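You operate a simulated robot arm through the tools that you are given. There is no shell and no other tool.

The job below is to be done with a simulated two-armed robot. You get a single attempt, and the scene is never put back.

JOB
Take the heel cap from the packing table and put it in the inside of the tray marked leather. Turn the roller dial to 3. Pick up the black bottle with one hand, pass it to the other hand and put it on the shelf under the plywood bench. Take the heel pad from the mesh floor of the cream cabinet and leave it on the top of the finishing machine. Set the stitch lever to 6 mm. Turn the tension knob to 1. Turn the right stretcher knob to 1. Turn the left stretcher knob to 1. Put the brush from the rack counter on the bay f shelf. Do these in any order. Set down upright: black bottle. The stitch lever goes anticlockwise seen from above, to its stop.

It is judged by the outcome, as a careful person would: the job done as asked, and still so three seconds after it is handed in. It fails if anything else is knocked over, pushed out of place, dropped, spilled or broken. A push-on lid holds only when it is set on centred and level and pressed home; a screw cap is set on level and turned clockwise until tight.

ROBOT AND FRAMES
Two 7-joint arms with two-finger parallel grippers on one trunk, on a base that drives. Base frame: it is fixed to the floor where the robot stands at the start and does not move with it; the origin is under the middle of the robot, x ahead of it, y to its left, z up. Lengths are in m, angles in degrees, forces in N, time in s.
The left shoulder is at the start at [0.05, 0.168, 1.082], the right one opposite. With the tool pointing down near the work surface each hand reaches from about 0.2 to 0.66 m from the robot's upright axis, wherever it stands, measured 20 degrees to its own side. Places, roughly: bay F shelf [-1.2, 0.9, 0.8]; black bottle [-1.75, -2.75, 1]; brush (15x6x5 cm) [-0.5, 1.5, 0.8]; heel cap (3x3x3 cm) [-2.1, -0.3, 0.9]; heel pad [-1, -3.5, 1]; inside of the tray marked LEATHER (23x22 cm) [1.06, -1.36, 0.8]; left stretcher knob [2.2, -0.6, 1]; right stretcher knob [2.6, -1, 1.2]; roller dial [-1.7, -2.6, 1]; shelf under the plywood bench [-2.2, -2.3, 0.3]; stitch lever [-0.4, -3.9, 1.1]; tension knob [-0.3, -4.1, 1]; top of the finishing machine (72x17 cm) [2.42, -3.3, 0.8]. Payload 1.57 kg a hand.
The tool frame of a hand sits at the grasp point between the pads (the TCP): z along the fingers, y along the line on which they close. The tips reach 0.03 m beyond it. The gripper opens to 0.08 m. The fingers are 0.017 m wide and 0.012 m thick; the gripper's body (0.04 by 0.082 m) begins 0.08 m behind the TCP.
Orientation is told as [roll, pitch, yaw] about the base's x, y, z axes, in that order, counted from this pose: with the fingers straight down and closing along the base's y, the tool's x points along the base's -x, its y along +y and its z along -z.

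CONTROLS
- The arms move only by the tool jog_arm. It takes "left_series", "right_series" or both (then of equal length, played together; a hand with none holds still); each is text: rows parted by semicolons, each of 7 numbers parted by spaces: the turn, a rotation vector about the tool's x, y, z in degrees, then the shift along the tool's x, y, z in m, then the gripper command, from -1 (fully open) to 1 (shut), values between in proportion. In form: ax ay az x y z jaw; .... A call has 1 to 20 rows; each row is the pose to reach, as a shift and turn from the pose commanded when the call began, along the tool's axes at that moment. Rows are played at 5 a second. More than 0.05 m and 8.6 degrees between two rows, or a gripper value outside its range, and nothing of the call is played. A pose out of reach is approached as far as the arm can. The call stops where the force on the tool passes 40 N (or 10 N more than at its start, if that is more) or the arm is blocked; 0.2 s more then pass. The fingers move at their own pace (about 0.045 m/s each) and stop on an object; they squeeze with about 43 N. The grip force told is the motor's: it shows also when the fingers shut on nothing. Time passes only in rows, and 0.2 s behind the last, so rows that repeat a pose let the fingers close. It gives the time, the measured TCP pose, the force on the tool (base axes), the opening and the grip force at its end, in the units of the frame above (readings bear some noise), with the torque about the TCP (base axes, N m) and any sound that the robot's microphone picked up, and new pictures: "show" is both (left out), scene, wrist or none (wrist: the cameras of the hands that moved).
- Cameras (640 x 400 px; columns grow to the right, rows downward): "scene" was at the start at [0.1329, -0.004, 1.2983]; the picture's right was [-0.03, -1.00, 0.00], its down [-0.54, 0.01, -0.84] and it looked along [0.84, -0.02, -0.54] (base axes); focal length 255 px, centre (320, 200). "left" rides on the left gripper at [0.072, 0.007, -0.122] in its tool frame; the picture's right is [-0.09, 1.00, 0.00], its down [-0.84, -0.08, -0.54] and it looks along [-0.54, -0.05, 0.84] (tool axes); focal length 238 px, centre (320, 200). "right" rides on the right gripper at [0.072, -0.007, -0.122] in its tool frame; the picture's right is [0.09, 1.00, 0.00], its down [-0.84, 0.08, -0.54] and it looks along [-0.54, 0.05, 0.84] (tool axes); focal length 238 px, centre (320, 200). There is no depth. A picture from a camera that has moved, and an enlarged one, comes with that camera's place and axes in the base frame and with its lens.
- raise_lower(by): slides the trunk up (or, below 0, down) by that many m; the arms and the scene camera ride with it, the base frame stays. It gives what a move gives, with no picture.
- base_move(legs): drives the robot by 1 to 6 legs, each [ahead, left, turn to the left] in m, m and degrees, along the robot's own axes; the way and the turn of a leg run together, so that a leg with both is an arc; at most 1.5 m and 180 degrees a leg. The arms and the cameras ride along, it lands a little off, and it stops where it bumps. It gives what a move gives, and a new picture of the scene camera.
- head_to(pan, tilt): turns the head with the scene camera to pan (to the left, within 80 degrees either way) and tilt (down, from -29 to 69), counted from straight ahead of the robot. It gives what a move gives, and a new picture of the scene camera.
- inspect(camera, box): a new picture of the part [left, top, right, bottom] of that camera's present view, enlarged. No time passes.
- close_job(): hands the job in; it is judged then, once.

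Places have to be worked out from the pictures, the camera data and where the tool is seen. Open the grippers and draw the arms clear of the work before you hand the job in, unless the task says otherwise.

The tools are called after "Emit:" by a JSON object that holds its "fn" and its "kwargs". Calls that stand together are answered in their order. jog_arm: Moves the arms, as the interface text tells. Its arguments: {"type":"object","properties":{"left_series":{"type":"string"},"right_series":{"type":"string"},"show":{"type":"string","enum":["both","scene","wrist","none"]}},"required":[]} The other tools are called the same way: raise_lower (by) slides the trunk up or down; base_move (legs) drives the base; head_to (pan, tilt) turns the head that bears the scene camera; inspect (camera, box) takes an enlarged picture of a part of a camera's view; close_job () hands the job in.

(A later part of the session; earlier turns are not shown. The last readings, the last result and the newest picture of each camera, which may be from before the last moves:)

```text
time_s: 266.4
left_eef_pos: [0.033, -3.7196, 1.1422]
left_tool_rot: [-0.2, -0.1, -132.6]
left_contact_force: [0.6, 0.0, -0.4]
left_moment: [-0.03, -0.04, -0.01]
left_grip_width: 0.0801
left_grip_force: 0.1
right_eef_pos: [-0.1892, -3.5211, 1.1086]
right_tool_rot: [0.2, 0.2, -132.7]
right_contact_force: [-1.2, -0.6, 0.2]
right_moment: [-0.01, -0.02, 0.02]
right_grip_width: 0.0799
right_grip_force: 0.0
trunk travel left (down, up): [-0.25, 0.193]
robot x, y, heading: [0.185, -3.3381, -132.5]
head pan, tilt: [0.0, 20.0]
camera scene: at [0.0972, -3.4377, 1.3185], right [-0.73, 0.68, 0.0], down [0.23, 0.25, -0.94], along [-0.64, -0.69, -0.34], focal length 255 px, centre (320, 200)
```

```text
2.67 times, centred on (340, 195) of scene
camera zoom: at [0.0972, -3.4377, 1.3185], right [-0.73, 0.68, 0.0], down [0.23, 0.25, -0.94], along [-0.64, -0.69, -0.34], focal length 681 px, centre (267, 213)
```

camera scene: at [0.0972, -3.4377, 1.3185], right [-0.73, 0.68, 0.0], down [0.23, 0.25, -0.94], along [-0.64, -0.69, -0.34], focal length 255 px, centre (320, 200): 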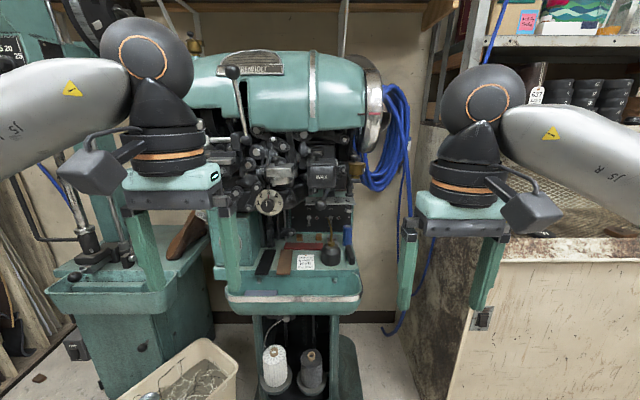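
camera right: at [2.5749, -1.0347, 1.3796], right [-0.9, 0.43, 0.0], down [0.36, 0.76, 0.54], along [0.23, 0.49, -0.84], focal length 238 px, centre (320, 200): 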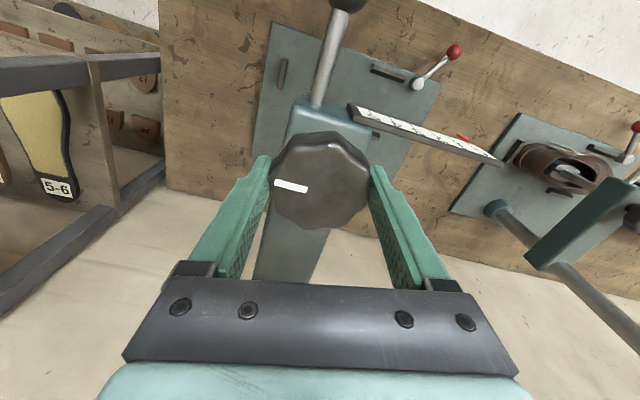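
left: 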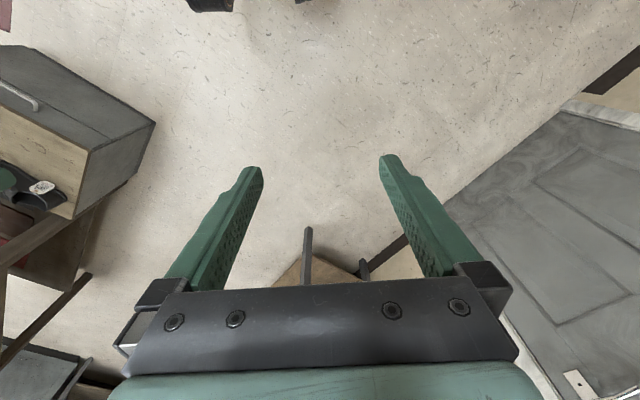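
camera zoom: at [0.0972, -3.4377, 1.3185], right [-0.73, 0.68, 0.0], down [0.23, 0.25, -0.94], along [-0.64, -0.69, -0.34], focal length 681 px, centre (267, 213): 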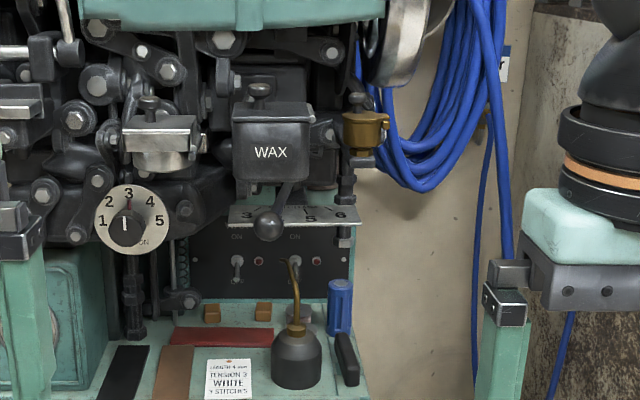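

From the frontal view: ball at (-0.349,-3.918,1.07), lever pivot ≈(-0.484,-4.022), tension knob (-0.261,-4.051,1.047). I shift the base 12 cm ahead and left, then shut and tilt the right hand to the ball's left side.

Emit:
{"fn": "base_move", "kwargs": {"legs": [[0.12, 0.12, 0]]}}

Emit:
{"fn": "jog_arm", "kwargs": {"right_series": "0 -6 0 -0.015 0.01 0 1;0 -12 0 -0.03 0.02 0 1;0 -18 0 -0.05 0.035 0 1;0 -24 0 -0.07 0.05 0 1;0 -30 0 -0.09 0.065 0 1;0 -36 0 -0.11 0.08 0 1;0 -42 0 -0.13 0.095 0 1;0 -45 0 -0.14 0.11 0 1"}}

```text
time_s: 268.1
left_eef_pos: [0.0406, -3.8872, 1.1418]
left_tool_rot: [-0.1, 0.0, -132.6]
left_contact_force: [-0.3, -0.1, -0.1]
left_moment: [0.02, 0.01, 0.03]
left_grip_width: 0.0798
left_grip_force: 0.0
right_eef_pos: [-0.1798, -3.6892, 1.1084]
right_tool_rot: [0.2, 0.2, -132.6]
right_contact_force: [-1.3, 0.4, -0.1]
right_moment: [-0.02, -0.02, 0.0]
right_grip_width: 0.0799
right_grip_force: 0.1
trunk travel left (down, up): [-0.25, 0.193]
robot x, y, heading: [0.1895, -3.5039, -132.6]
head pan, tilt: [0.0, 20.0]
camera scene: at [0.1063, -3.6045, 1.3184], right [-0.73, 0.68, 0.0], down [0.23, 0.25, -0.94], along [-0.64, -0.69, -0.34], focal length 255 px, centre (320, 200)
```

scene: 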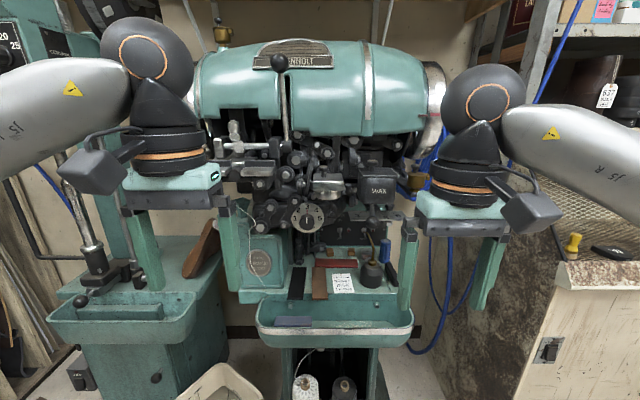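

```text
time_s: 269.9
left_eef_pos: [0.0403, -3.8848, 1.142]
left_tool_rot: [0.0, -0.1, -132.5]
left_contact_force: [0.2, -0.2, 0.2]
left_moment: [0.02, -0.02, 0.01]
left_grip_width: 0.0801
left_grip_force: 0.1
right_eef_pos: [-0.1936, -3.868, 1.1097]
right_tool_rot: [0.2, -44.9, -132.6]
right_contact_force: [-1.0, 0.4, 0.4]
right_moment: [-0.01, 0.01, -0.04]
right_grip_width: 0.0002
right_grip_force: 20.9
trunk travel left (down, up): [-0.25, 0.193]
robot x, y, heading: [0.1934, -3.5044, -132.7]
head pan, tilt: [0.0, 20.0]
camera scene: at [0.1064, -3.6042, 1.3184], right [-0.73, 0.68, 0.0], down [0.23, 0.25, -0.94], along [-0.64, -0.69, -0.34], focal length 255 px, centre (320, 200)
camera right: at [-0.108, -3.7613, 1.1457], right [0.78, -0.63, -0.06], down [-0.09, -0.2, 0.97], along [-0.62, -0.75, -0.21], focal length 238 px, centre (320, 200)
```

scene: 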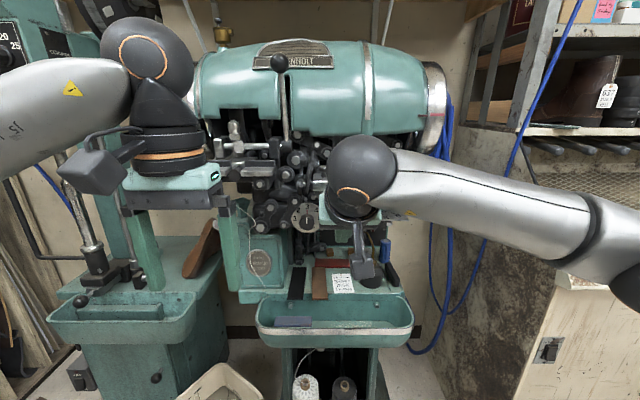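
right: 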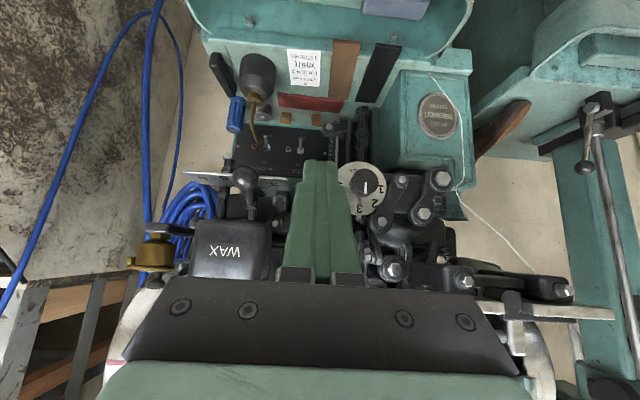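

Ball is 8 cm right of the closed fingers and 14 cm further. I move forward beside the ball.

Emit:
{"fn": "jog_arm", "kwargs": {"right_series": "0 0 0 -0.023 -0.007 0.037 1;0 0 0 -0.046 -0.014 0.074 1;0 0 0 -0.069 -0.02 0.111 1;0 0 0 -0.069 -0.02 0.111 1"}}

```text
time_s: 270.9
left_eef_pos: [0.0407, -3.8861, 1.1408]
left_tool_rot: [-0.1, -0.1, -132.6]
left_contact_force: [-0.1, -0.3, -0.4]
left_moment: [0.01, -0.01, -0.01]
left_grip_width: 0.0799
left_grip_force: 0.1
right_eef_pos: [-0.2982, -3.9453, 1.0794]
right_tool_rot: [0.2, -44.8, -132.8]
right_contact_force: [0.2, 0.8, 0.5]
right_moment: [0.0, 0.01, 0.02]
right_grip_width: 0.0
right_grip_force: 20.9
trunk travel left (down, up): [-0.25, 0.193]
robot x, y, heading: [0.1922, -3.5027, -132.6]
head pan, tilt: [0.0, 20.0]
camera scene: at [0.1063, -3.604, 1.3185], right [-0.73, 0.68, 0.0], down [0.23, 0.25, -0.94], along [-0.64, -0.69, -0.34], focal length 255 px, centre (320, 200)
camera right: at [-0.212, -3.8393, 1.1167], right [0.78, -0.63, -0.06], down [-0.09, -0.21, 0.97], along [-0.62, -0.75, -0.22], focal length 238 px, centre (320, 200)
```

scene: 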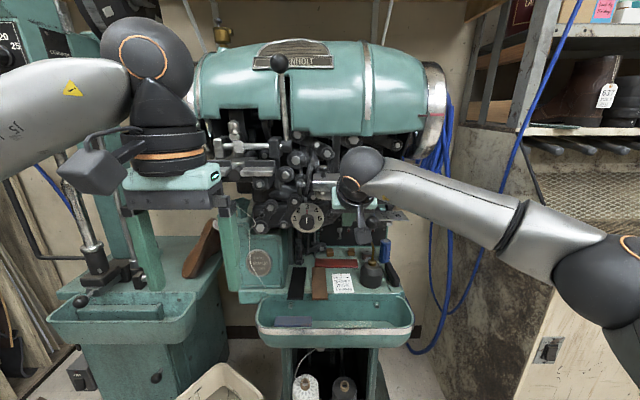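
right: 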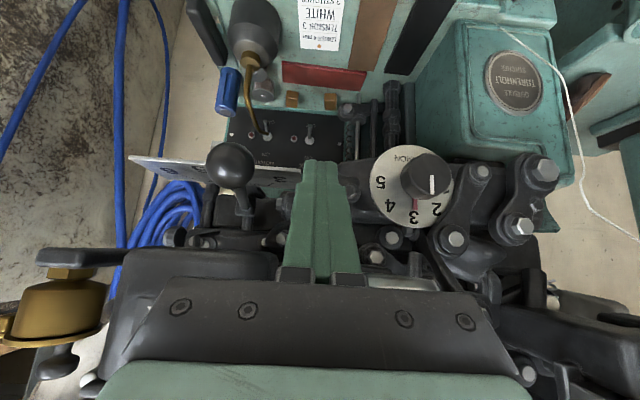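

The finger is beside the ball with clearance to the WAX box above. I push the ball slowly to the right along its arc until it stops.

Emit:
{"fn": "jog_arm", "kwargs": {"right_series": "0 0 0 0 -0.012 0 1;0 0 0 0 -0.024 0 1;0 0 0 0 -0.036 0 1;0 0 0 0 -0.048 0 1;0 0 0 0 -0.06 0 1;0 0 0 0 -0.072 0 1;0 0 0 -0.002 -0.084 0.002 1;0 0 0 -0.003 -0.096 0.003 1;0 0 0 -0.005 -0.108 0.005 1;0 0 0 -0.007 -0.12 0.007 1"}}

Emit:
{"fn": "inspect", "kwargs": {"camera": "scene", "box": [320, 180, 440, 260]}}

```text
time_s: 273.1
left_eef_pos: [0.0403, -3.8859, 1.141]
left_tool_rot: [-0.1, -0.1, -132.5]
left_contact_force: [0.2, 0.1, -0.3]
left_moment: [-0.02, 0.01, 0.0]
left_grip_width: 0.0801
left_grip_force: 0.0
right_eef_pos: [-0.3908, -3.8714, 1.0771]
right_tool_rot: [0.4, -44.8, -132.7]
right_contact_force: [0.5, -0.3, 0.5]
right_moment: [0.02, 0.01, 0.02]
right_grip_width: 0.0
right_grip_force: 21.8
trunk travel left (down, up): [-0.25, 0.193]
robot x, y, heading: [0.1905, -3.5075, -132.7]
head pan, tilt: [0.0, 20.0]
camera scene: at [0.1061, -3.604, 1.3184], right [-0.73, 0.68, 0.0], down [0.23, 0.25, -0.94], along [-0.64, -0.69, -0.34], focal length 255 px, centre (320, 200)
camera right: at [-0.304, -3.7654, 1.1144], right [0.78, -0.63, -0.06], down [-0.09, -0.21, 0.97], along [-0.62, -0.75, -0.22], focal length 238 px, centre (320, 200)
```

scene: 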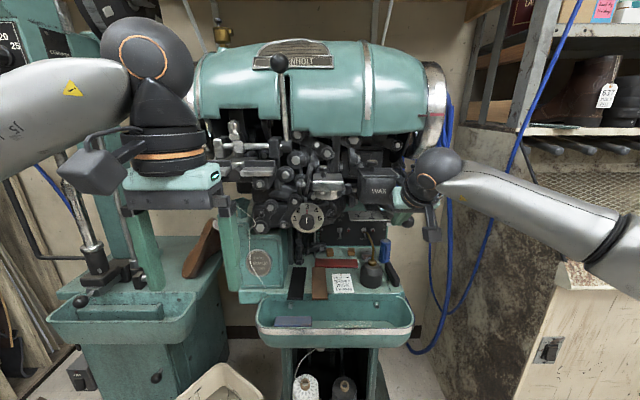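
right: 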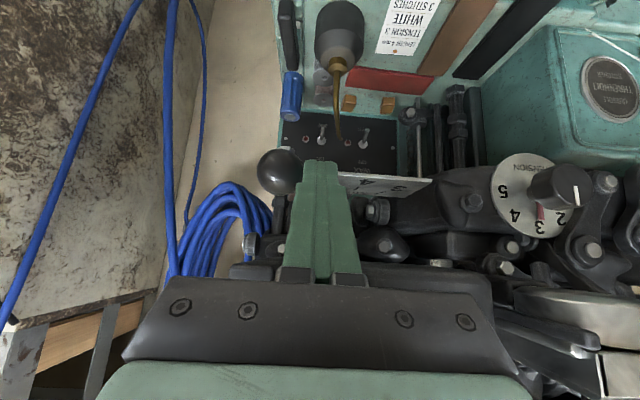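

```text
5.00 times, centred on (380, 220) of scene
camera zoom: at [0.1061, -3.604, 1.3184], right [-0.73, 0.68, 0.0], down [0.23, 0.25, -0.94], along [-0.64, -0.69, -0.34], focal length 1276 px, centre (20, 100)
```

zoom: 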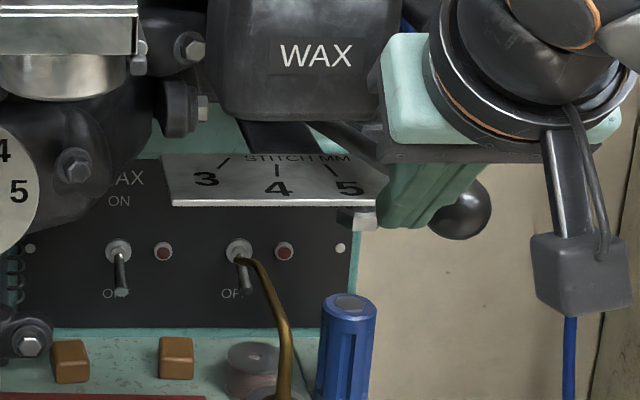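

The lever moves freely, now past 5. Continue pushing to the stop.

Emit:
{"fn": "jog_arm", "kwargs": {"right_series": "0 0 0 -0.002 -0.01 0.002 1;0 0 0 -0.005 -0.02 0.005 1;0 0 0 -0.008 -0.03 0.008 1;0 0 0 -0.011 -0.04 0.011 1;0 0 0 -0.014 -0.05 0.014 1;0 0 0 -0.017 -0.06 0.017 1;0 0 0 -0.02 -0.07 0.02 1"}}

Emit:
{"fn": "inspect", "kwargs": {"camera": "scene", "box": [320, 180, 440, 260]}}

```text
time_s: 274.4
left_eef_pos: [0.0429, -3.8848, 1.142]
left_tool_rot: [-0.2, -0.1, -132.6]
left_contact_force: [-1.0, 0.3, 0.3]
left_moment: [0.01, -0.04, -0.02]
left_grip_width: 0.0801
left_grip_force: 0.0
right_eef_pos: [-0.4253, -3.8618, 1.0757]
right_tool_rot: [1.3, -44.5, -131.5]
right_contact_force: [7.5, -2.8, 1.6]
right_moment: [-0.04, -0.06, 0.13]
right_grip_width: 0.0001
right_grip_force: 21.5
trunk travel left (down, up): [-0.25, 0.193]
robot x, y, heading: [0.1925, -3.5046, -133.0]
head pan, tilt: [0.0, 20.0]
stopped in row 6 (right hand): the force on the tool passed its limit at 44 N (the readings are from after the stop); the commanded pose is now the measured one
camera scene: at [0.1072, -3.6041, 1.3186], right [-0.74, 0.68, 0.0], down [0.23, 0.25, -0.94], along [-0.64, -0.69, -0.34], focal length 255 px, centre (320, 200)
camera right: at [-0.3433, -3.7532, 1.1146], right [0.8, -0.6, -0.05], down [-0.1, -0.21, 0.97], along [-0.59, -0.77, -0.22], focal length 238 px, centre (320, 200)
```

scene: 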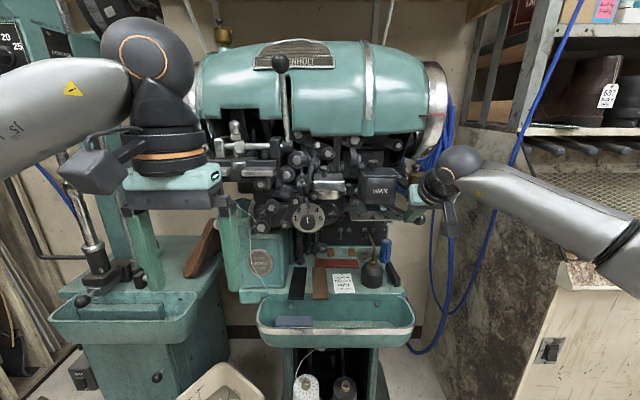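
right: 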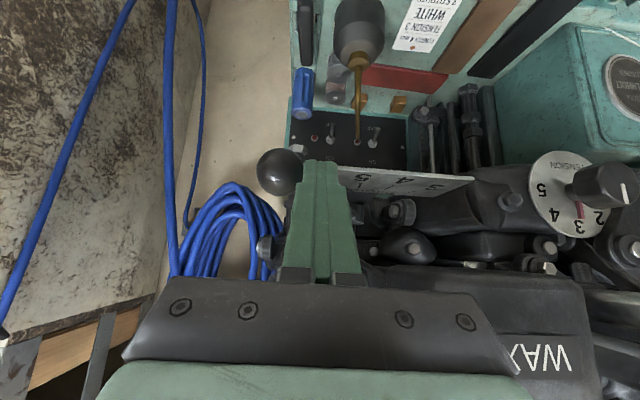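

```text
5.00 times, centred on (380, 220) of scene
camera zoom: at [0.1072, -3.6041, 1.3186], right [-0.74, 0.68, 0.0], down [0.23, 0.25, -0.94], along [-0.64, -0.69, -0.34], focal length 1276 px, centre (20, 100)
```

zoom: 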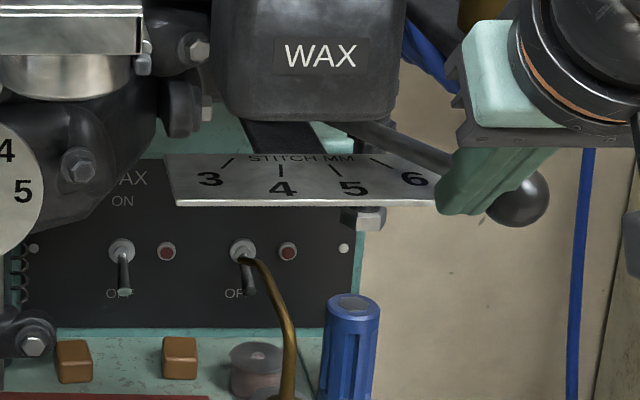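

The ball is where 6 should be. I press gently once more to verify it is at its stop.

Emit:
{"fn": "jog_arm", "kwargs": {"right_series": "0 0 0 0 -0.006 0 1;0 0 0 0 -0.012 0 1;0 0 0 0 -0.018 0 1", "show": "none"}}

Emit:
{"fn": "inspect", "kwargs": {"camera": "scene", "box": [320, 180, 440, 260]}}

```text
time_s: 275.2
left_eef_pos: [0.043, -3.8879, 1.1416]
left_tool_rot: [-0.1, -0.2, -132.3]
left_contact_force: [-0.1, 0.5, -0.6]
left_moment: [-0.06, -0.01, -0.02]
left_grip_width: 0.0798
left_grip_force: 0.1
right_eef_pos: [-0.4266, -3.8609, 1.0769]
right_tool_rot: [2.2, -44.6, -130.1]
right_contact_force: [7.9, -6.3, 1.1]
right_moment: [-0.12, -0.09, 0.1]
right_grip_width: 0.0001
right_grip_force: 21.3
trunk travel left (down, up): [-0.25, 0.193]
robot x, y, heading: [0.1953, -3.5051, -132.4]
head pan, tilt: [0.0, 20.0]
stopped in row 3 (right hand): the force on the tool passed its limit at 40 N (the readings are from after the stop); the commanded pose is now the measured one
```

```text
5.00 times, centred on (380, 220) of scene
camera zoom: at [0.1077, -3.6047, 1.3185], right [-0.74, 0.67, 0.0], down [0.23, 0.25, -0.94], along [-0.63, -0.69, -0.34], focal length 1276 px, centre (20, 100)
```

zoom: 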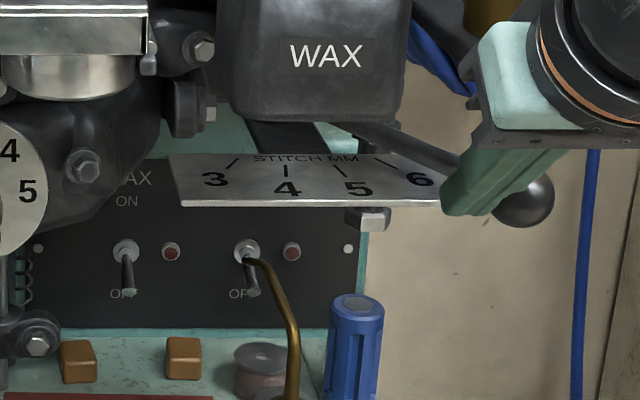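

Lever is firmly at its stop at 6. I ease off and withdraw the right hand, returning it to neutral.

Emit:
{"fn": "jog_arm", "kwargs": {"right_series": "0 0 0 0 0.02 0 1;0 0 0 0.01 0.03 -0.02 1;0 0 0 0.04 0.03 -0.05 1;0 0 0 0.07 0.03 -0.08 1;0 0 0 0.1 0.03 -0.11 1;0 0 0 0.12 0.03 -0.14 1", "show": "scene"}}

Emit:
{"fn": "inspect", "kwargs": {"camera": "scene", "box": [320, 180, 440, 260]}}

```text
time_s: 276.6
left_eef_pos: [0.0436, -3.8873, 1.1415]
left_tool_rot: [-0.1, -0.1, -132.4]
left_contact_force: [0.5, -0.7, 0.6]
left_moment: [-0.01, 0.01, -0.01]
left_grip_width: 0.08
left_grip_force: 0.1
right_eef_pos: [-0.2936, -3.7358, 1.0892]
right_tool_rot: [1.8, -44.4, -130.6]
right_contact_force: [0.6, 0.3, 0.4]
right_moment: [0.01, -0.01, 0.01]
right_grip_width: 0.0002
right_grip_force: 21.0
trunk travel left (down, up): [-0.25, 0.193]
robot x, y, heading: [0.1942, -3.5042, -132.4]
head pan, tilt: [0.0, 20.0]
camera scene: at [0.1077, -3.6046, 1.3185], right [-0.74, 0.68, 0.0], down [0.23, 0.25, -0.94], along [-0.63, -0.69, -0.34], focal length 255 px, centre (320, 200)
```

scene: 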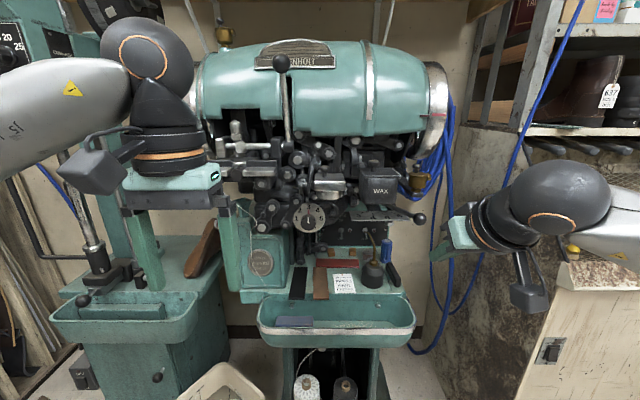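

```text
5.00 times, centred on (380, 220) of scene
camera zoom: at [0.1077, -3.6046, 1.3185], right [-0.74, 0.68, 0.0], down [0.23, 0.25, -0.94], along [-0.63, -0.69, -0.34], focal length 1276 px, centre (20, 100)
```

zoom: 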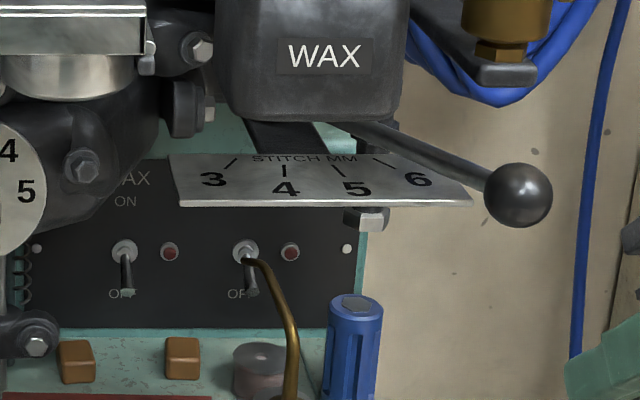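

Lever stands at 6. Restore the right hand, shift the base 11 cm right, and bring the left hand horizontal in front of the tension knob.

Emit:
{"fn": "jog_arm", "kwargs": {"right_series": "0 7.4 0 0.011 0.0075 -0.015 1;0 14.8 0 0.021 0.015 -0.031 1;0 22.3 0 0.032 0.0225 -0.046 1;0 29.7 0 0.043 0.03 -0.061 0;0 37 0 0.053 0.0375 -0.077 -1;0 44.5 0 0.064 0.045 -0.092 -1", "show": "none"}}

Emit:
{"fn": "base_move", "kwargs": {"legs": [[0, -0.11, 0]]}}

Emit:
{"fn": "jog_arm", "kwargs": {"left_series": "0 -7.5 0 -0.014 0 0.007 -0.25;0 -15 0 -0.028 0 0.014 -0.25;0 -22.5 0 -0.042 0 0.021 -0.25;0 -30 0 -0.056 0 0.028 -0.25;0 -37.5 0 -0.07 0 0.035 -0.25;0 -45 0 -0.084 0 0.042 -0.25;0 -52.5 0 -0.098 0 0.049 -0.25;0 -60 0 -0.112 0 0.056 -0.25;0 -67.5 0 -0.126 0 0.063 -0.25;0 -75 0 -0.14 0 0.07 -0.25;0 -82.5 0 -0.155 0 0.077 -0.25;0 -90 0 -0.17 0 0.085 -0.25;0 -90 0 -0.17 0 0.09 -0.25"}}

```text
time_s: 278.0
left_eef_pos: [0.0439, -3.8875, 1.1419]
left_tool_rot: [-0.1, -0.1, -132.5]
left_contact_force: [-0.4, 0.5, 0.3]
left_moment: [0.01, 0.03, 0.0]
left_grip_width: 0.0801
left_grip_force: 0.0
right_eef_pos: [-0.1867, -3.6778, 1.1142]
right_tool_rot: [1.4, 0.3, -129.2]
right_contact_force: [0.1, -0.3, -0.5]
right_moment: [-0.01, -0.03, -0.01]
right_grip_width: 0.0658
right_grip_force: 0.0
trunk travel left (down, up): [-0.25, 0.193]
robot x, y, heading: [0.191, -3.505, -132.5]
head pan, tilt: [0.0, 20.0]
```

```text
time_s: 279.6
left_eef_pos: [-0.0373, -3.812, 1.1421]
left_tool_rot: [0.0, -0.1, -132.5]
left_contact_force: [-0.1, 0.8, -0.2]
left_moment: [-0.03, -0.05, -0.03]
left_grip_width: 0.0797
left_grip_force: 0.1
right_eef_pos: [-0.2664, -3.6051, 1.1135]
right_tool_rot: [1.3, 0.2, -129.3]
right_contact_force: [0.2, 0.5, -0.8]
right_moment: [-0.01, -0.02, 0.02]
right_grip_width: 0.08
right_grip_force: 0.1
trunk travel left (down, up): [-0.25, 0.193]
robot x, y, heading: [0.115, -3.4354, -132.5]
head pan, tilt: [0.0, 20.0]
camera scene: at [0.0269, -3.5308, 1.3184], right [-0.74, 0.68, 0.0], down [0.23, 0.25, -0.94], along [-0.63, -0.69, -0.34], focal length 255 px, centre (320, 200)
```

scene: 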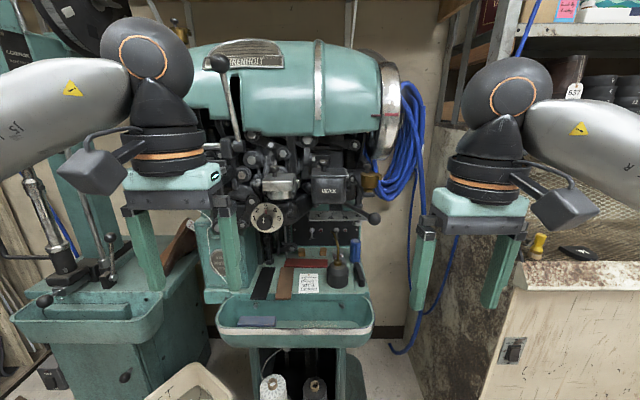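

```text
time_s: 282.4
left_eef_pos: [-0.1471, -3.9121, 1.0656]
left_tool_rot: [-2.5, -80.4, -131.6]
left_contact_force: [-0.2, -0.4, 0.7]
left_moment: [-0.02, 0.01, -0.02]
left_grip_width: 0.05
left_grip_force: 0.0
left hand out of reach, approached as far as the arm can: row 11, 12, 13
right_eef_pos: [-0.268, -3.6034, 1.1129]
right_tool_rot: [1.4, 0.0, -129.3]
right_contact_force: [0.3, 1.0, 0.7]
right_moment: [0.02, 0.01, -0.03]
right_grip_width: 0.08
right_grip_force: 0.1
trunk travel left (down, up): [-0.25, 0.193]
robot x, y, heading: [0.1147, -3.4309, -132.5]
head pan, tilt: [0.0, 20.0]
camera scene: at [0.0271, -3.5309, 1.3184], right [-0.74, 0.68, 0.0], down [0.23, 0.25, -0.94], along [-0.63, -0.69, -0.34], focal length 255 px, centre (320, 200)
camera left: at [-0.0481, -3.8222, 1.0169], right [0.71, -0.7, 0.08], down [0.22, 0.33, 0.92], along [-0.67, -0.63, 0.39], focal length 238 px, centre (320, 200)
```

scene: 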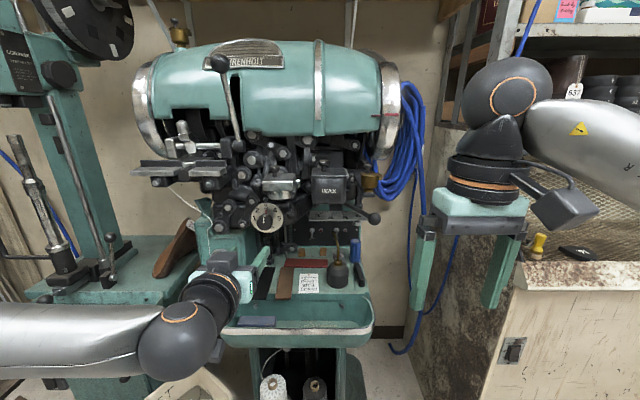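
left: 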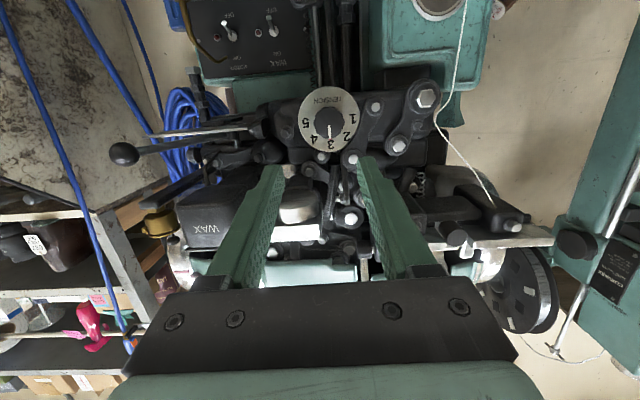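

The knob lies 0.71 ahead, 0.14 left, z≈1.044. I move forward to 7 cm before it, levelling the hand.

Emit:
{"fn": "jog_arm", "kwargs": {"left_series": "0 0 0 0.002 -0.001 0.03 -0.25;0 0 0 0.004 -0.002 0.06 -0.25;0 0 0 0.007 -0.002 0.085 -0.25;0 0 0 0.007 -0.002 0.085 -0.25"}}

```text
time_s: 283.4
left_eef_pos: [-0.2069, -3.97, 1.0436]
left_tool_rot: [-2.4, -80.3, -131.5]
left_contact_force: [-0.1, -0.6, -0.4]
left_moment: [0.02, -0.02, 0.0]
left_grip_width: 0.05
left_grip_force: 0.0
right_eef_pos: [-0.2668, -3.6046, 1.1132]
right_tool_rot: [1.2, 0.1, -129.3]
right_contact_force: [-0.4, 0.1, 0.1]
right_moment: [0.02, -0.01, 0.02]
right_grip_width: 0.0803
right_grip_force: 0.1
trunk travel left (down, up): [-0.25, 0.193]
robot x, y, heading: [0.1153, -3.4283, -132.6]
head pan, tilt: [0.0, 20.0]
camera scene: at [0.0272, -3.5311, 1.3184], right [-0.74, 0.68, 0.0], down [0.23, 0.25, -0.94], along [-0.63, -0.69, -0.34], focal length 255 px, centre (320, 200)
camera left: at [-0.109, -3.8796, 0.9948], right [0.71, -0.7, 0.08], down [0.22, 0.33, 0.92], along [-0.67, -0.63, 0.39], focal length 238 px, centre (320, 200)
```

scene: 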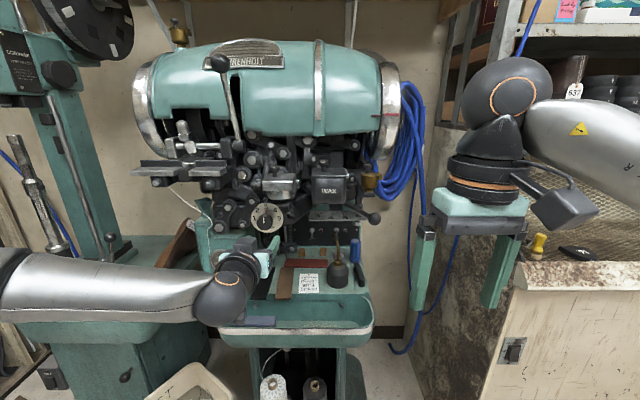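
left: 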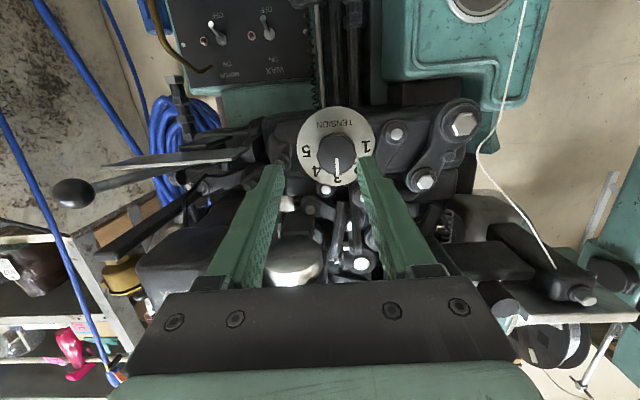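

Hand tilt is 80°; I try to level it to 90° and centre laterally 1.4 cm while still short of the knob.

Emit:
{"fn": "jog_arm", "kwargs": {"left_series": "0 -3 0 -0.001 0.005 0.01 -0.25;0 -6 0 -0.002 0.01 0.018 -0.25;0 -9.7 0 -0.003 0.014 0.025 -0.25;0 -9.7 0 -0.003 0.014 0.025 -0.25"}}

```text
time_s: 284.4
left_eef_pos: [-0.2345, -3.9735, 1.0639]
left_tool_rot: [-25.7, -89.2, -107.1]
left_contact_force: [0.1, 0.0, -0.1]
left_moment: [0.02, -0.05, 0.0]
left_grip_width: 0.0499
left_grip_force: 0.1
left hand out of reach, approached as far as the arm can: row 1, 2, 3, 4
right_eef_pos: [-0.2667, -3.6043, 1.1132]
right_tool_rot: [1.4, 0.1, -129.3]
right_contact_force: [0.2, 0.2, -0.3]
right_moment: [-0.04, 0.01, 0.0]
right_grip_width: 0.0799
right_grip_force: 0.0
trunk travel left (down, up): [-0.25, 0.193]
robot x, y, heading: [0.1143, -3.4347, -132.5]
head pan, tilt: [0.0, 20.0]
camera scene: at [0.0271, -3.5309, 1.3185], right [-0.74, 0.68, 0.0], down [0.23, 0.25, -0.94], along [-0.63, -0.69, -0.34], focal length 255 px, centre (320, 200)
camera left: at [-0.1432, -3.8894, 0.996], right [0.73, -0.68, 0.09], down [0.31, 0.44, 0.84], along [-0.61, -0.59, 0.53], focal length 238 px, centre (320, 200)
```

scene: 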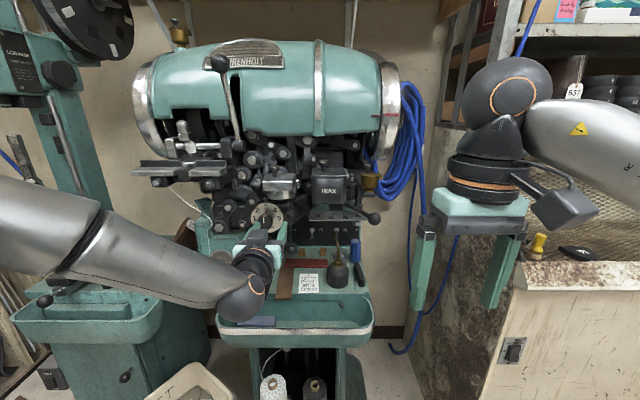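
left: 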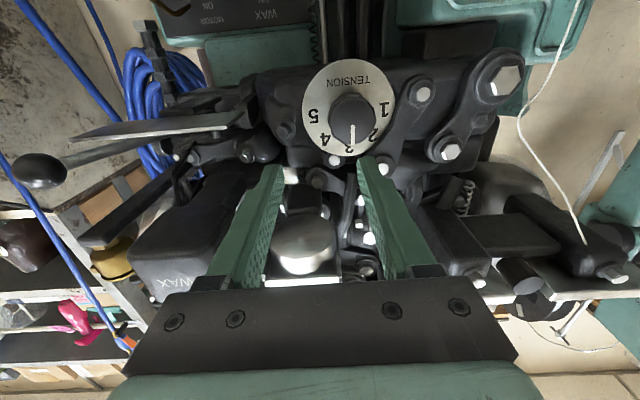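

The hand is now level and parallel to the knob axis but near its wrist limit. I back the base 12 cm and lower the trunk 10 cm so the arm can stretch out more comfortably.

Emit:
{"fn": "base_move", "kwargs": {"legs": [[-0.12, 0, 0]]}}

Emit:
{"fn": "raise_lower", "kwargs": {"by": -0.1}}

Emit:
{"fn": "jog_arm", "kwargs": {"left_series": "0 0 0 -0.02 0.006 0.02 -0.25;0 0 0 -0.04 0.012 0.04 -0.25;0 0 0 -0.06 0.018 0.06 -0.25;0 0 0 -0.08 0.024 0.08 -0.25;0 0 0 -0.08 0.03 0.1 -0.25;0 0 0 -0.08 0.03 0.11 -0.25"}}

```text
time_s: 285.7
left_eef_pos: [-0.1537, -3.8843, 1.0644]
left_tool_rot: [-25.1, -89.1, -107.9]
left_contact_force: [-0.4, -0.2, -0.4]
left_moment: [0.05, 0.03, 0.02]
left_grip_width: 0.0499
left_grip_force: 0.0
right_eef_pos: [-0.187, -3.5147, 1.1131]
right_tool_rot: [1.3, 0.0, -129.5]
right_contact_force: [0.7, 0.4, 0.1]
right_moment: [-0.02, -0.01, 0.0]
right_grip_width: 0.0798
right_grip_force: 0.2
trunk travel left (down, up): [-0.25, 0.193]
robot x, y, heading: [0.1905, -3.3412, -132.8]
head pan, tilt: [0.0, 20.0]
camera scene: at [0.1083, -3.4421, 1.3185], right [-0.74, 0.68, 0.0], down [0.23, 0.25, -0.94], along [-0.64, -0.69, -0.34], focal length 255 px, centre (320, 200)
```

scene: 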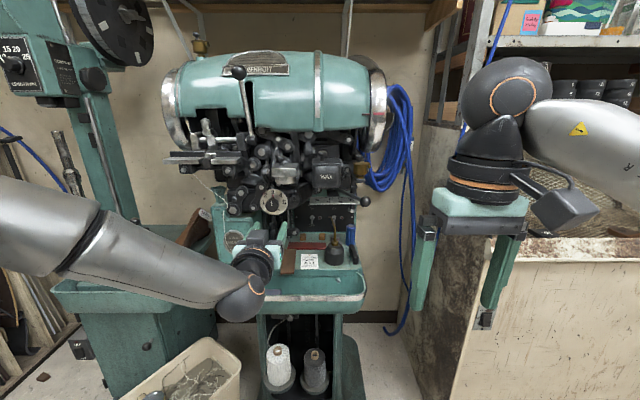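

```text
time_s: 287.0
left_eef_pos: [-0.1538, -3.8844, 0.9641]
left_tool_rot: [-24.4, -89.1, -108.6]
left_contact_force: [0.6, 0.3, -0.2]
left_moment: [-0.04, -0.03, 0.0]
left_grip_width: 0.05
left_grip_force: 0.2
right_eef_pos: [-0.1868, -3.5151, 1.0138]
right_tool_rot: [1.3, 0.2, -129.5]
right_contact_force: [0.8, 0.0, -0.6]
right_moment: [0.0, -0.01, -0.01]
right_grip_width: 0.0801
right_grip_force: 0.1
trunk travel left (down, up): [-0.15, 0.293]
robot x, y, heading: [0.1931, -3.3418, -132.5]
head pan, tilt: [0.0, 20.0]
```

```text
time_s: 288.4
left_eef_pos: [-0.2085, -3.9885, 1.0437]
left_tool_rot: [-20.9, -89.0, -112.0]
left_contact_force: [-1.0, 0.3, -1.0]
left_moment: [-0.05, -0.01, -0.03]
left_grip_width: 0.0499
left_grip_force: 0.0
right_eef_pos: [-0.1859, -3.5157, 1.0138]
right_tool_rot: [1.4, 0.2, -129.5]
right_contact_force: [-0.1, -0.1, 0.1]
right_moment: [-0.03, 0.0, 0.0]
right_grip_width: 0.08
right_grip_force: 0.0
trunk travel left (down, up): [-0.15, 0.293]
robot x, y, heading: [0.197, -3.3457, -132.8]
head pan, tilt: [0.0, 20.0]
camera scene: at [0.1078, -3.4427, 1.2184], right [-0.74, 0.68, 0.0], down [0.23, 0.25, -0.94], along [-0.64, -0.69, -0.34], focal length 255 px, centre (320, 200)
camera left: at [-0.1179, -3.9033, 0.9741], right [0.73, -0.68, 0.09], down [0.31, 0.44, 0.84], along [-0.61, -0.59, 0.53], focal length 238 px, centre (320, 200)
```

scene: 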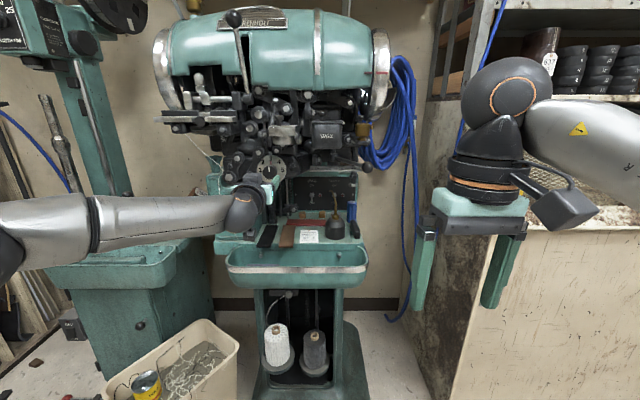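
left: 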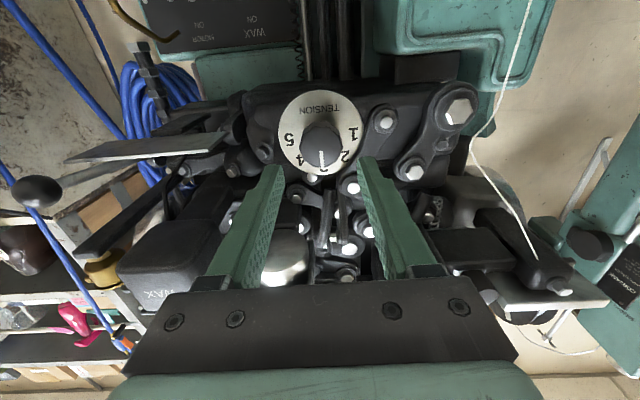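

Now comfortably reachable. The knob face is 8 cm ahead, aligned. I advance 7 cm so the tips overlap the knob, and close.

Emit:
{"fn": "jog_arm", "kwargs": {"left_series": "0 0 0 0.001 0.001 0.03 -0.25;0 0 0 0.003 0.003 0.055 -0.25;0 0 0 0.003 0.003 0.068 -0.25;0 0 0 0.003 0.003 0.068 -0.25"}}

Emit:
{"fn": "inspect", "kwargs": {"camera": "scene", "box": [220, 130, 340, 210]}}

```text
time_s: 289.4
left_eef_pos: [-0.2536, -4.0401, 1.0389]
left_tool_rot: [-22.6, -89.2, -110.3]
left_contact_force: [0.2, 0.8, 0.2]
left_moment: [-0.03, 0.01, 0.01]
left_grip_width: 0.0499
left_grip_force: 0.0
right_eef_pos: [-0.1859, -3.5149, 1.0137]
right_tool_rot: [1.4, 0.2, -129.4]
right_contact_force: [-0.5, 0.6, -0.2]
right_moment: [0.01, -0.02, -0.02]
right_grip_width: 0.08
right_grip_force: 0.0
trunk travel left (down, up): [-0.15, 0.293]
robot x, y, heading: [0.1944, -3.3459, -132.7]
head pan, tilt: [0.0, 20.0]
camera scene: at [0.1078, -3.4426, 1.2184], right [-0.74, 0.68, 0.0], down [0.23, 0.25, -0.94], along [-0.64, -0.69, -0.34], focal length 255 px, centre (320, 200)
camera left: at [-0.1631, -3.9565, 0.9701], right [0.73, -0.68, 0.09], down [0.31, 0.44, 0.85], along [-0.61, -0.59, 0.53], focal length 238 px, centre (320, 200)
```

scene: 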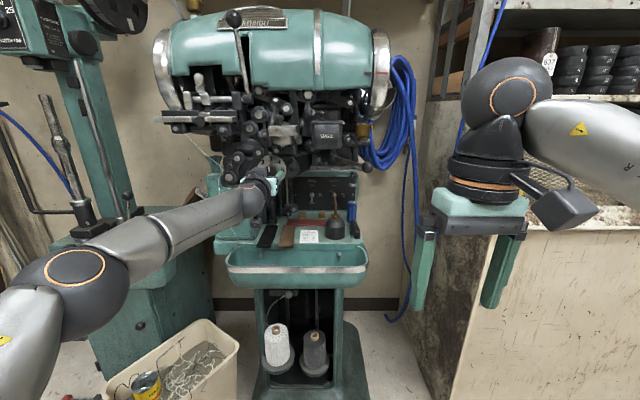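
left: 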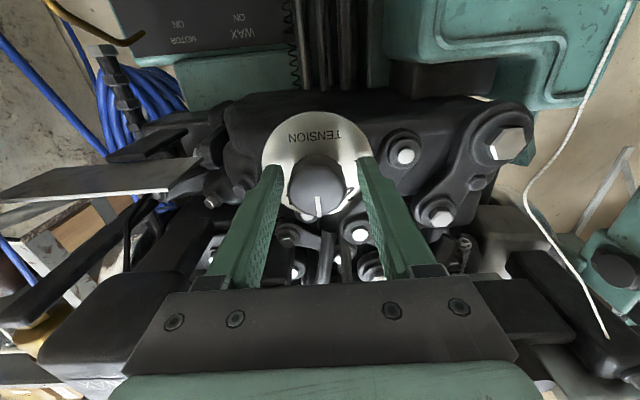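

```text
5.00 times, centred on (280, 170) of scene
camera zoom: at [0.1078, -3.4426, 1.2184], right [-0.74, 0.68, 0.0], down [0.23, 0.25, -0.94], along [-0.64, -0.69, -0.34], focal length 1276 px, centre (520, 350)
```

zoom: 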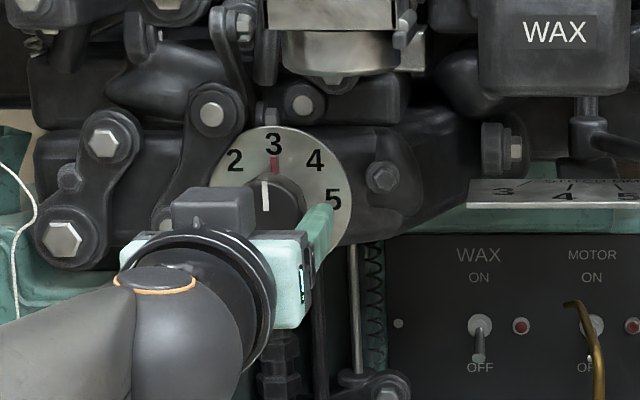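

Knob is centred between the fingertips. Close on it.

Emit:
{"fn": "jog_arm", "kwargs": {"left_series": "0 0 0 0 0 0.004 0.3;0 0 0 0 0 0.004 1;0 0 0 0 0 0.004 1;0 0 0 0 0 0.004 1", "show": "wrist"}}

```text
time_s: 290.4
left_eef_pos: [-0.2572, -4.0391, 1.0394]
left_tool_rot: [-19.9, -89.0, -113.2]
left_contact_force: [-2.3, 8.6, 0.1]
left_moment: [-0.04, 0.04, -0.31]
left_grip_width: 0.0378
left_grip_force: 40.5
right_eef_pos: [-0.1871, -3.5151, 1.0137]
right_tool_rot: [1.3, 0.0, -129.6]
right_contact_force: [-1.0, 0.4, 0.4]
right_moment: [0.01, 0.03, -0.03]
right_grip_width: 0.0799
right_grip_force: 0.0
trunk travel left (down, up): [-0.15, 0.293]
robot x, y, heading: [0.1942, -3.3476, -132.7]
head pan, tilt: [0.0, 20.0]
camera left: at [-0.1659, -3.9567, 0.9701], right [0.73, -0.68, 0.09], down [0.31, 0.44, 0.84], along [-0.61, -0.59, 0.53], focal length 238 px, centre (320, 200)
```

left: 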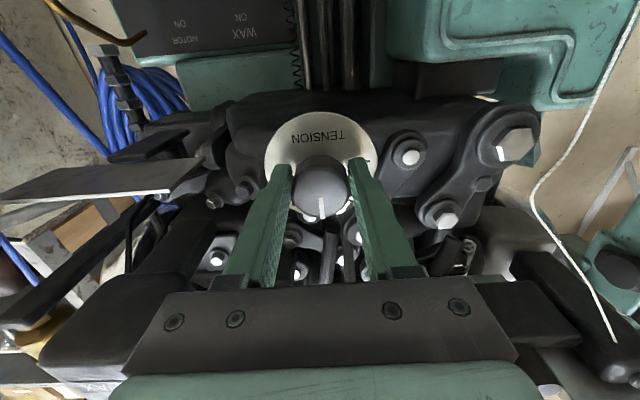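

Gripped. Test a 16° anticlockwise turn (as seen from the front).

Emit:
{"fn": "jog_arm", "kwargs": {"left_series": "0 0 -8 0 0 0 1;0 0 -16 0 0 0 1;0 0 -24 0 0 0 1;0 0 -24 0 0 0 1", "show": "wrist"}}

Emit:
{"fn": "inspect", "kwargs": {"camera": "scene", "box": [220, 130, 340, 210]}}

```text
time_s: 291.4
left_eef_pos: [-0.2591, -4.039, 1.0388]
left_tool_rot: [-88.0, -65.6, -45.1]
left_contact_force: [-20.4, 1.4, 7.0]
left_moment: [-0.09, -0.05, -0.36]
left_grip_width: 0.0372
left_grip_force: 42.9
right_eef_pos: [-0.1877, -3.5141, 1.0129]
right_tool_rot: [1.4, 0.1, -129.6]
right_contact_force: [0.4, 1.0, -0.1]
right_moment: [-0.06, -0.01, -0.02]
right_grip_width: 0.08
right_grip_force: 0.0
trunk travel left (down, up): [-0.15, 0.293]
robot x, y, heading: [0.1924, -3.3437, -132.5]
head pan, tilt: [0.0, 20.0]
camera left: at [-0.1893, -3.9348, 0.9743], right [0.69, -0.65, -0.33], down [0.56, 0.2, 0.8], along [-0.45, -0.74, 0.5], focal length 238 px, centre (320, 200)
```

left: 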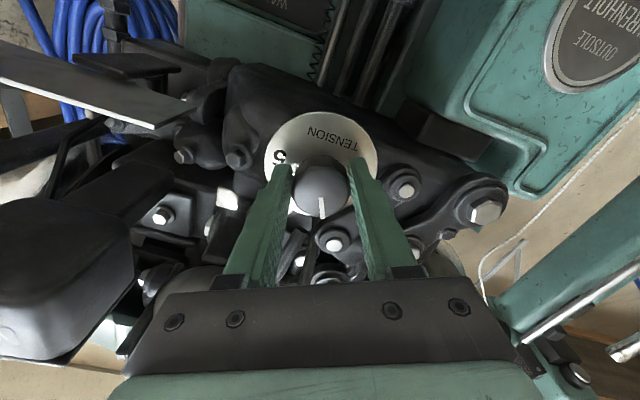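

```text
5.00 times, centred on (280, 170) of scene
camera zoom: at [0.1057, -3.4419, 1.2185], right [-0.73, 0.68, 0.0], down [0.23, 0.25, -0.94], along [-0.64, -0.69, -0.34], focal length 1276 px, centre (520, 350)
```

zoom: 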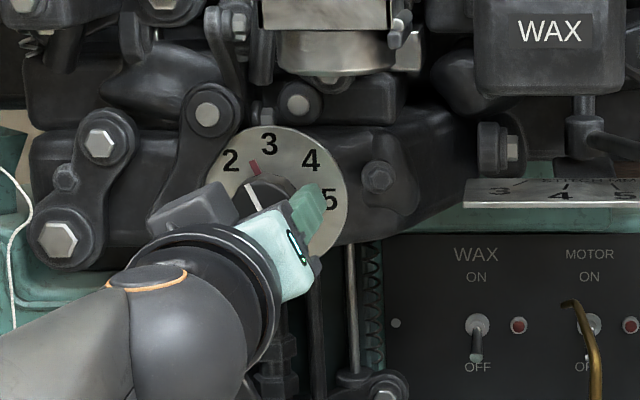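

The red pointer follows: 24° moved it to about 2.5 (≈45° per unit). I continue 40° with a small centring correction.

Emit:
{"fn": "jog_arm", "kwargs": {"left_series": "0 0 -8 0.001 -0.0027 0 1;0 0 -16 0.001 -0.0027 0 1;0 0 -24 0.001 -0.0027 0 1;0 0 -32 0.001 -0.0027 0 1;0 0 -40 0.001 -0.0027 0 1;0 0 -40 0.001 -0.0027 0 1", "show": "wrist"}}

Emit:
{"fn": "inspect", "kwargs": {"camera": "scene", "box": [220, 130, 340, 210]}}

```text
time_s: 292.3
left_eef_pos: [-0.2607, -4.037, 1.0414]
left_tool_rot: [-89.4, -40.0, -44.1]
left_contact_force: [-10.3, -7.5, 1.2]
left_moment: [-0.15, 0.08, -0.22]
left_grip_width: 0.0376
left_grip_force: 43.3
right_eef_pos: [-0.1877, -3.5161, 1.0133]
right_tool_rot: [1.3, 0.1, -129.6]
right_contact_force: [-0.4, 0.4, 0.0]
right_moment: [0.05, -0.02, 0.01]
right_grip_width: 0.0802
right_grip_force: 0.1
trunk travel left (down, up): [-0.15, 0.293]
robot x, y, heading: [0.1979, -3.3427, -132.8]
head pan, tilt: [0.0, 20.0]
stopped in row 4 (left hand): the force on the tool passed its limit at 41 N (the readings are from after the stop); the commanded pose is now the measured one
camera left: at [-0.2105, -3.9149, 0.9924], right [0.52, -0.49, -0.7], down [0.8, -0.02, 0.6], along [-0.31, -0.87, 0.38], focal length 238 px, centre (320, 200)
```

left: 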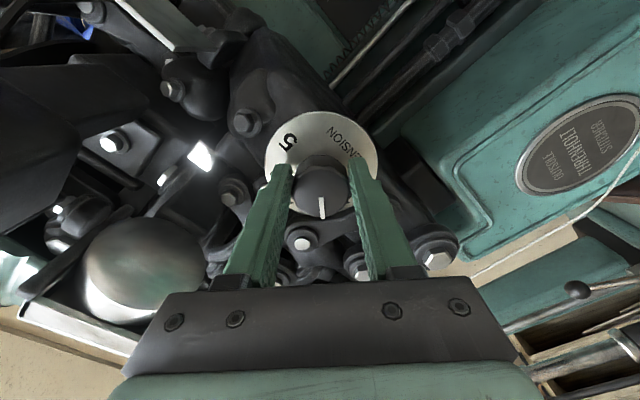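

```text
5.00 times, centred on (280, 170) of scene
camera zoom: at [0.1061, -3.4437, 1.218], right [-0.73, 0.68, 0.0], down [0.23, 0.25, -0.94], along [-0.64, -0.69, -0.34], focal length 1276 px, centre (520, 350)
```

zoom: 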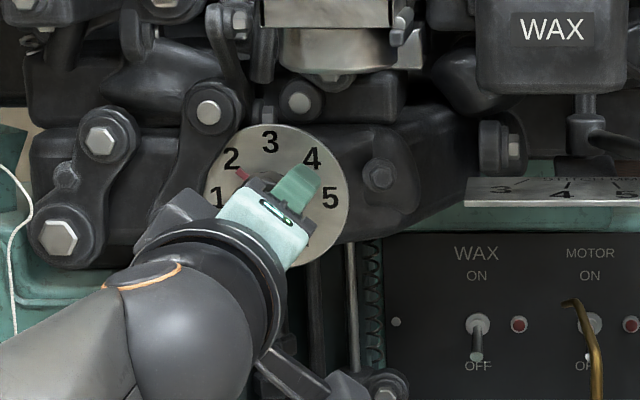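

Pointer is at 2, but side force built up. I open slightly to relieve it and re-centre.

Emit:
{"fn": "jog_arm", "kwargs": {"left_series": "0 0 0 0 0 0 0.3;0 0 0 0 0 0 -0.25;0 0 0 0 0 0 -0.25", "show": "wrist"}}

```text
time_s: 293.1
left_eef_pos: [-0.2578, -4.0365, 1.0415]
left_tool_rot: [-89.3, -40.0, -43.8]
left_contact_force: [0.3, -0.5, 0.5]
left_moment: [-0.01, 0.01, 0.03]
left_grip_width: 0.0501
left_grip_force: 0.0
right_eef_pos: [-0.186, -3.5156, 1.0139]
right_tool_rot: [1.3, 0.1, -129.6]
right_contact_force: [0.6, -0.6, 0.7]
right_moment: [-0.02, -0.01, -0.04]
right_grip_width: 0.0802
right_grip_force: 0.1
trunk travel left (down, up): [-0.15, 0.293]
robot x, y, heading: [0.1937, -3.345, -132.8]
head pan, tilt: [0.0, 20.0]
camera left: at [-0.2085, -3.9152, 0.9932], right [0.52, -0.48, -0.7], down [0.8, -0.02, 0.6], along [-0.3, -0.88, 0.38], focal length 238 px, centre (320, 200)
```

left: 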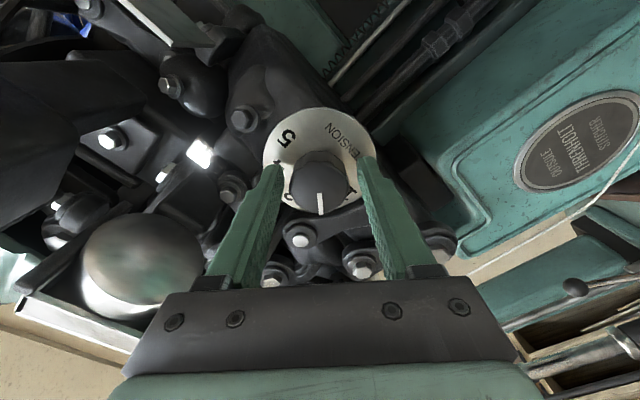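

Centred. Close and continue anticlockwise 24°.

Emit:
{"fn": "jog_arm", "kwargs": {"left_series": "0 0 0 0 0 0 0.3;0 0 0 0 0 0 1;0 0 0 0 0 0 1;0 0 -6 0 0 0 1;0 0 -12 0 0 0 1;0 0 -18 0 0 0 1;0 0 -24 0 0 0 1;0 0 -24 0 0 0 1", "show": "wrist"}}

Emit:
{"fn": "inspect", "kwargs": {"camera": "scene", "box": [220, 130, 340, 210]}}

```text
time_s: 294.9
left_eef_pos: [-0.2598, -4.0367, 1.0439]
left_tool_rot: [-89.7, -15.9, -43.6]
left_contact_force: [-13.6, -10.6, 13.4]
left_moment: [-0.26, 0.14, -0.31]
left_grip_width: 0.0375
left_grip_force: 43.6
right_eef_pos: [-0.1879, -3.5144, 1.0137]
right_tool_rot: [1.3, 0.2, -129.5]
right_contact_force: [-0.1, 0.6, -0.1]
right_moment: [0.01, -0.02, 0.0]
right_grip_width: 0.08
right_grip_force: 0.0
trunk travel left (down, up): [-0.15, 0.293]
robot x, y, heading: [0.1906, -3.3462, -132.8]
head pan, tilt: [0.0, 20.0]
camera left: at [-0.2216, -3.903, 1.0201], right [0.27, -0.24, -0.93], down [0.94, -0.15, 0.31], along [-0.21, -0.96, 0.19], focal length 238 px, centre (320, 200)
```

left: 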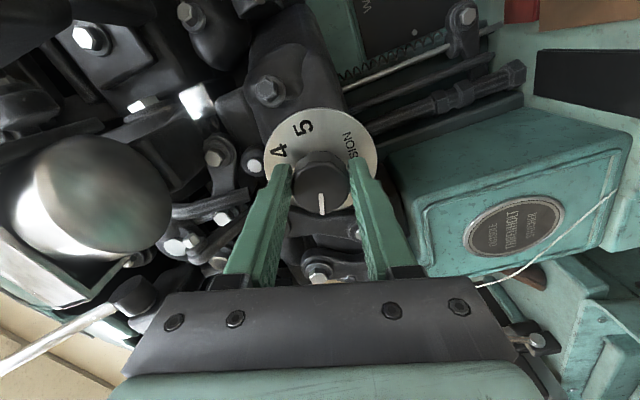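

```text
5.00 times, centred on (280, 170) of scene
camera zoom: at [0.1069, -3.4424, 1.2186], right [-0.73, 0.68, 0.0], down [0.23, 0.25, -0.94], along [-0.64, -0.69, -0.34], focal length 1276 px, centre (520, 350)
```

zoom: 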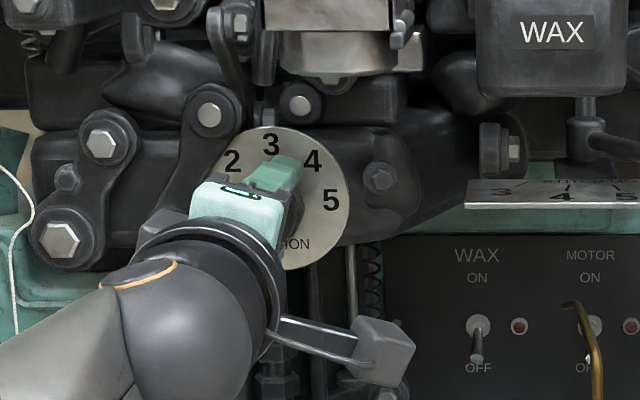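

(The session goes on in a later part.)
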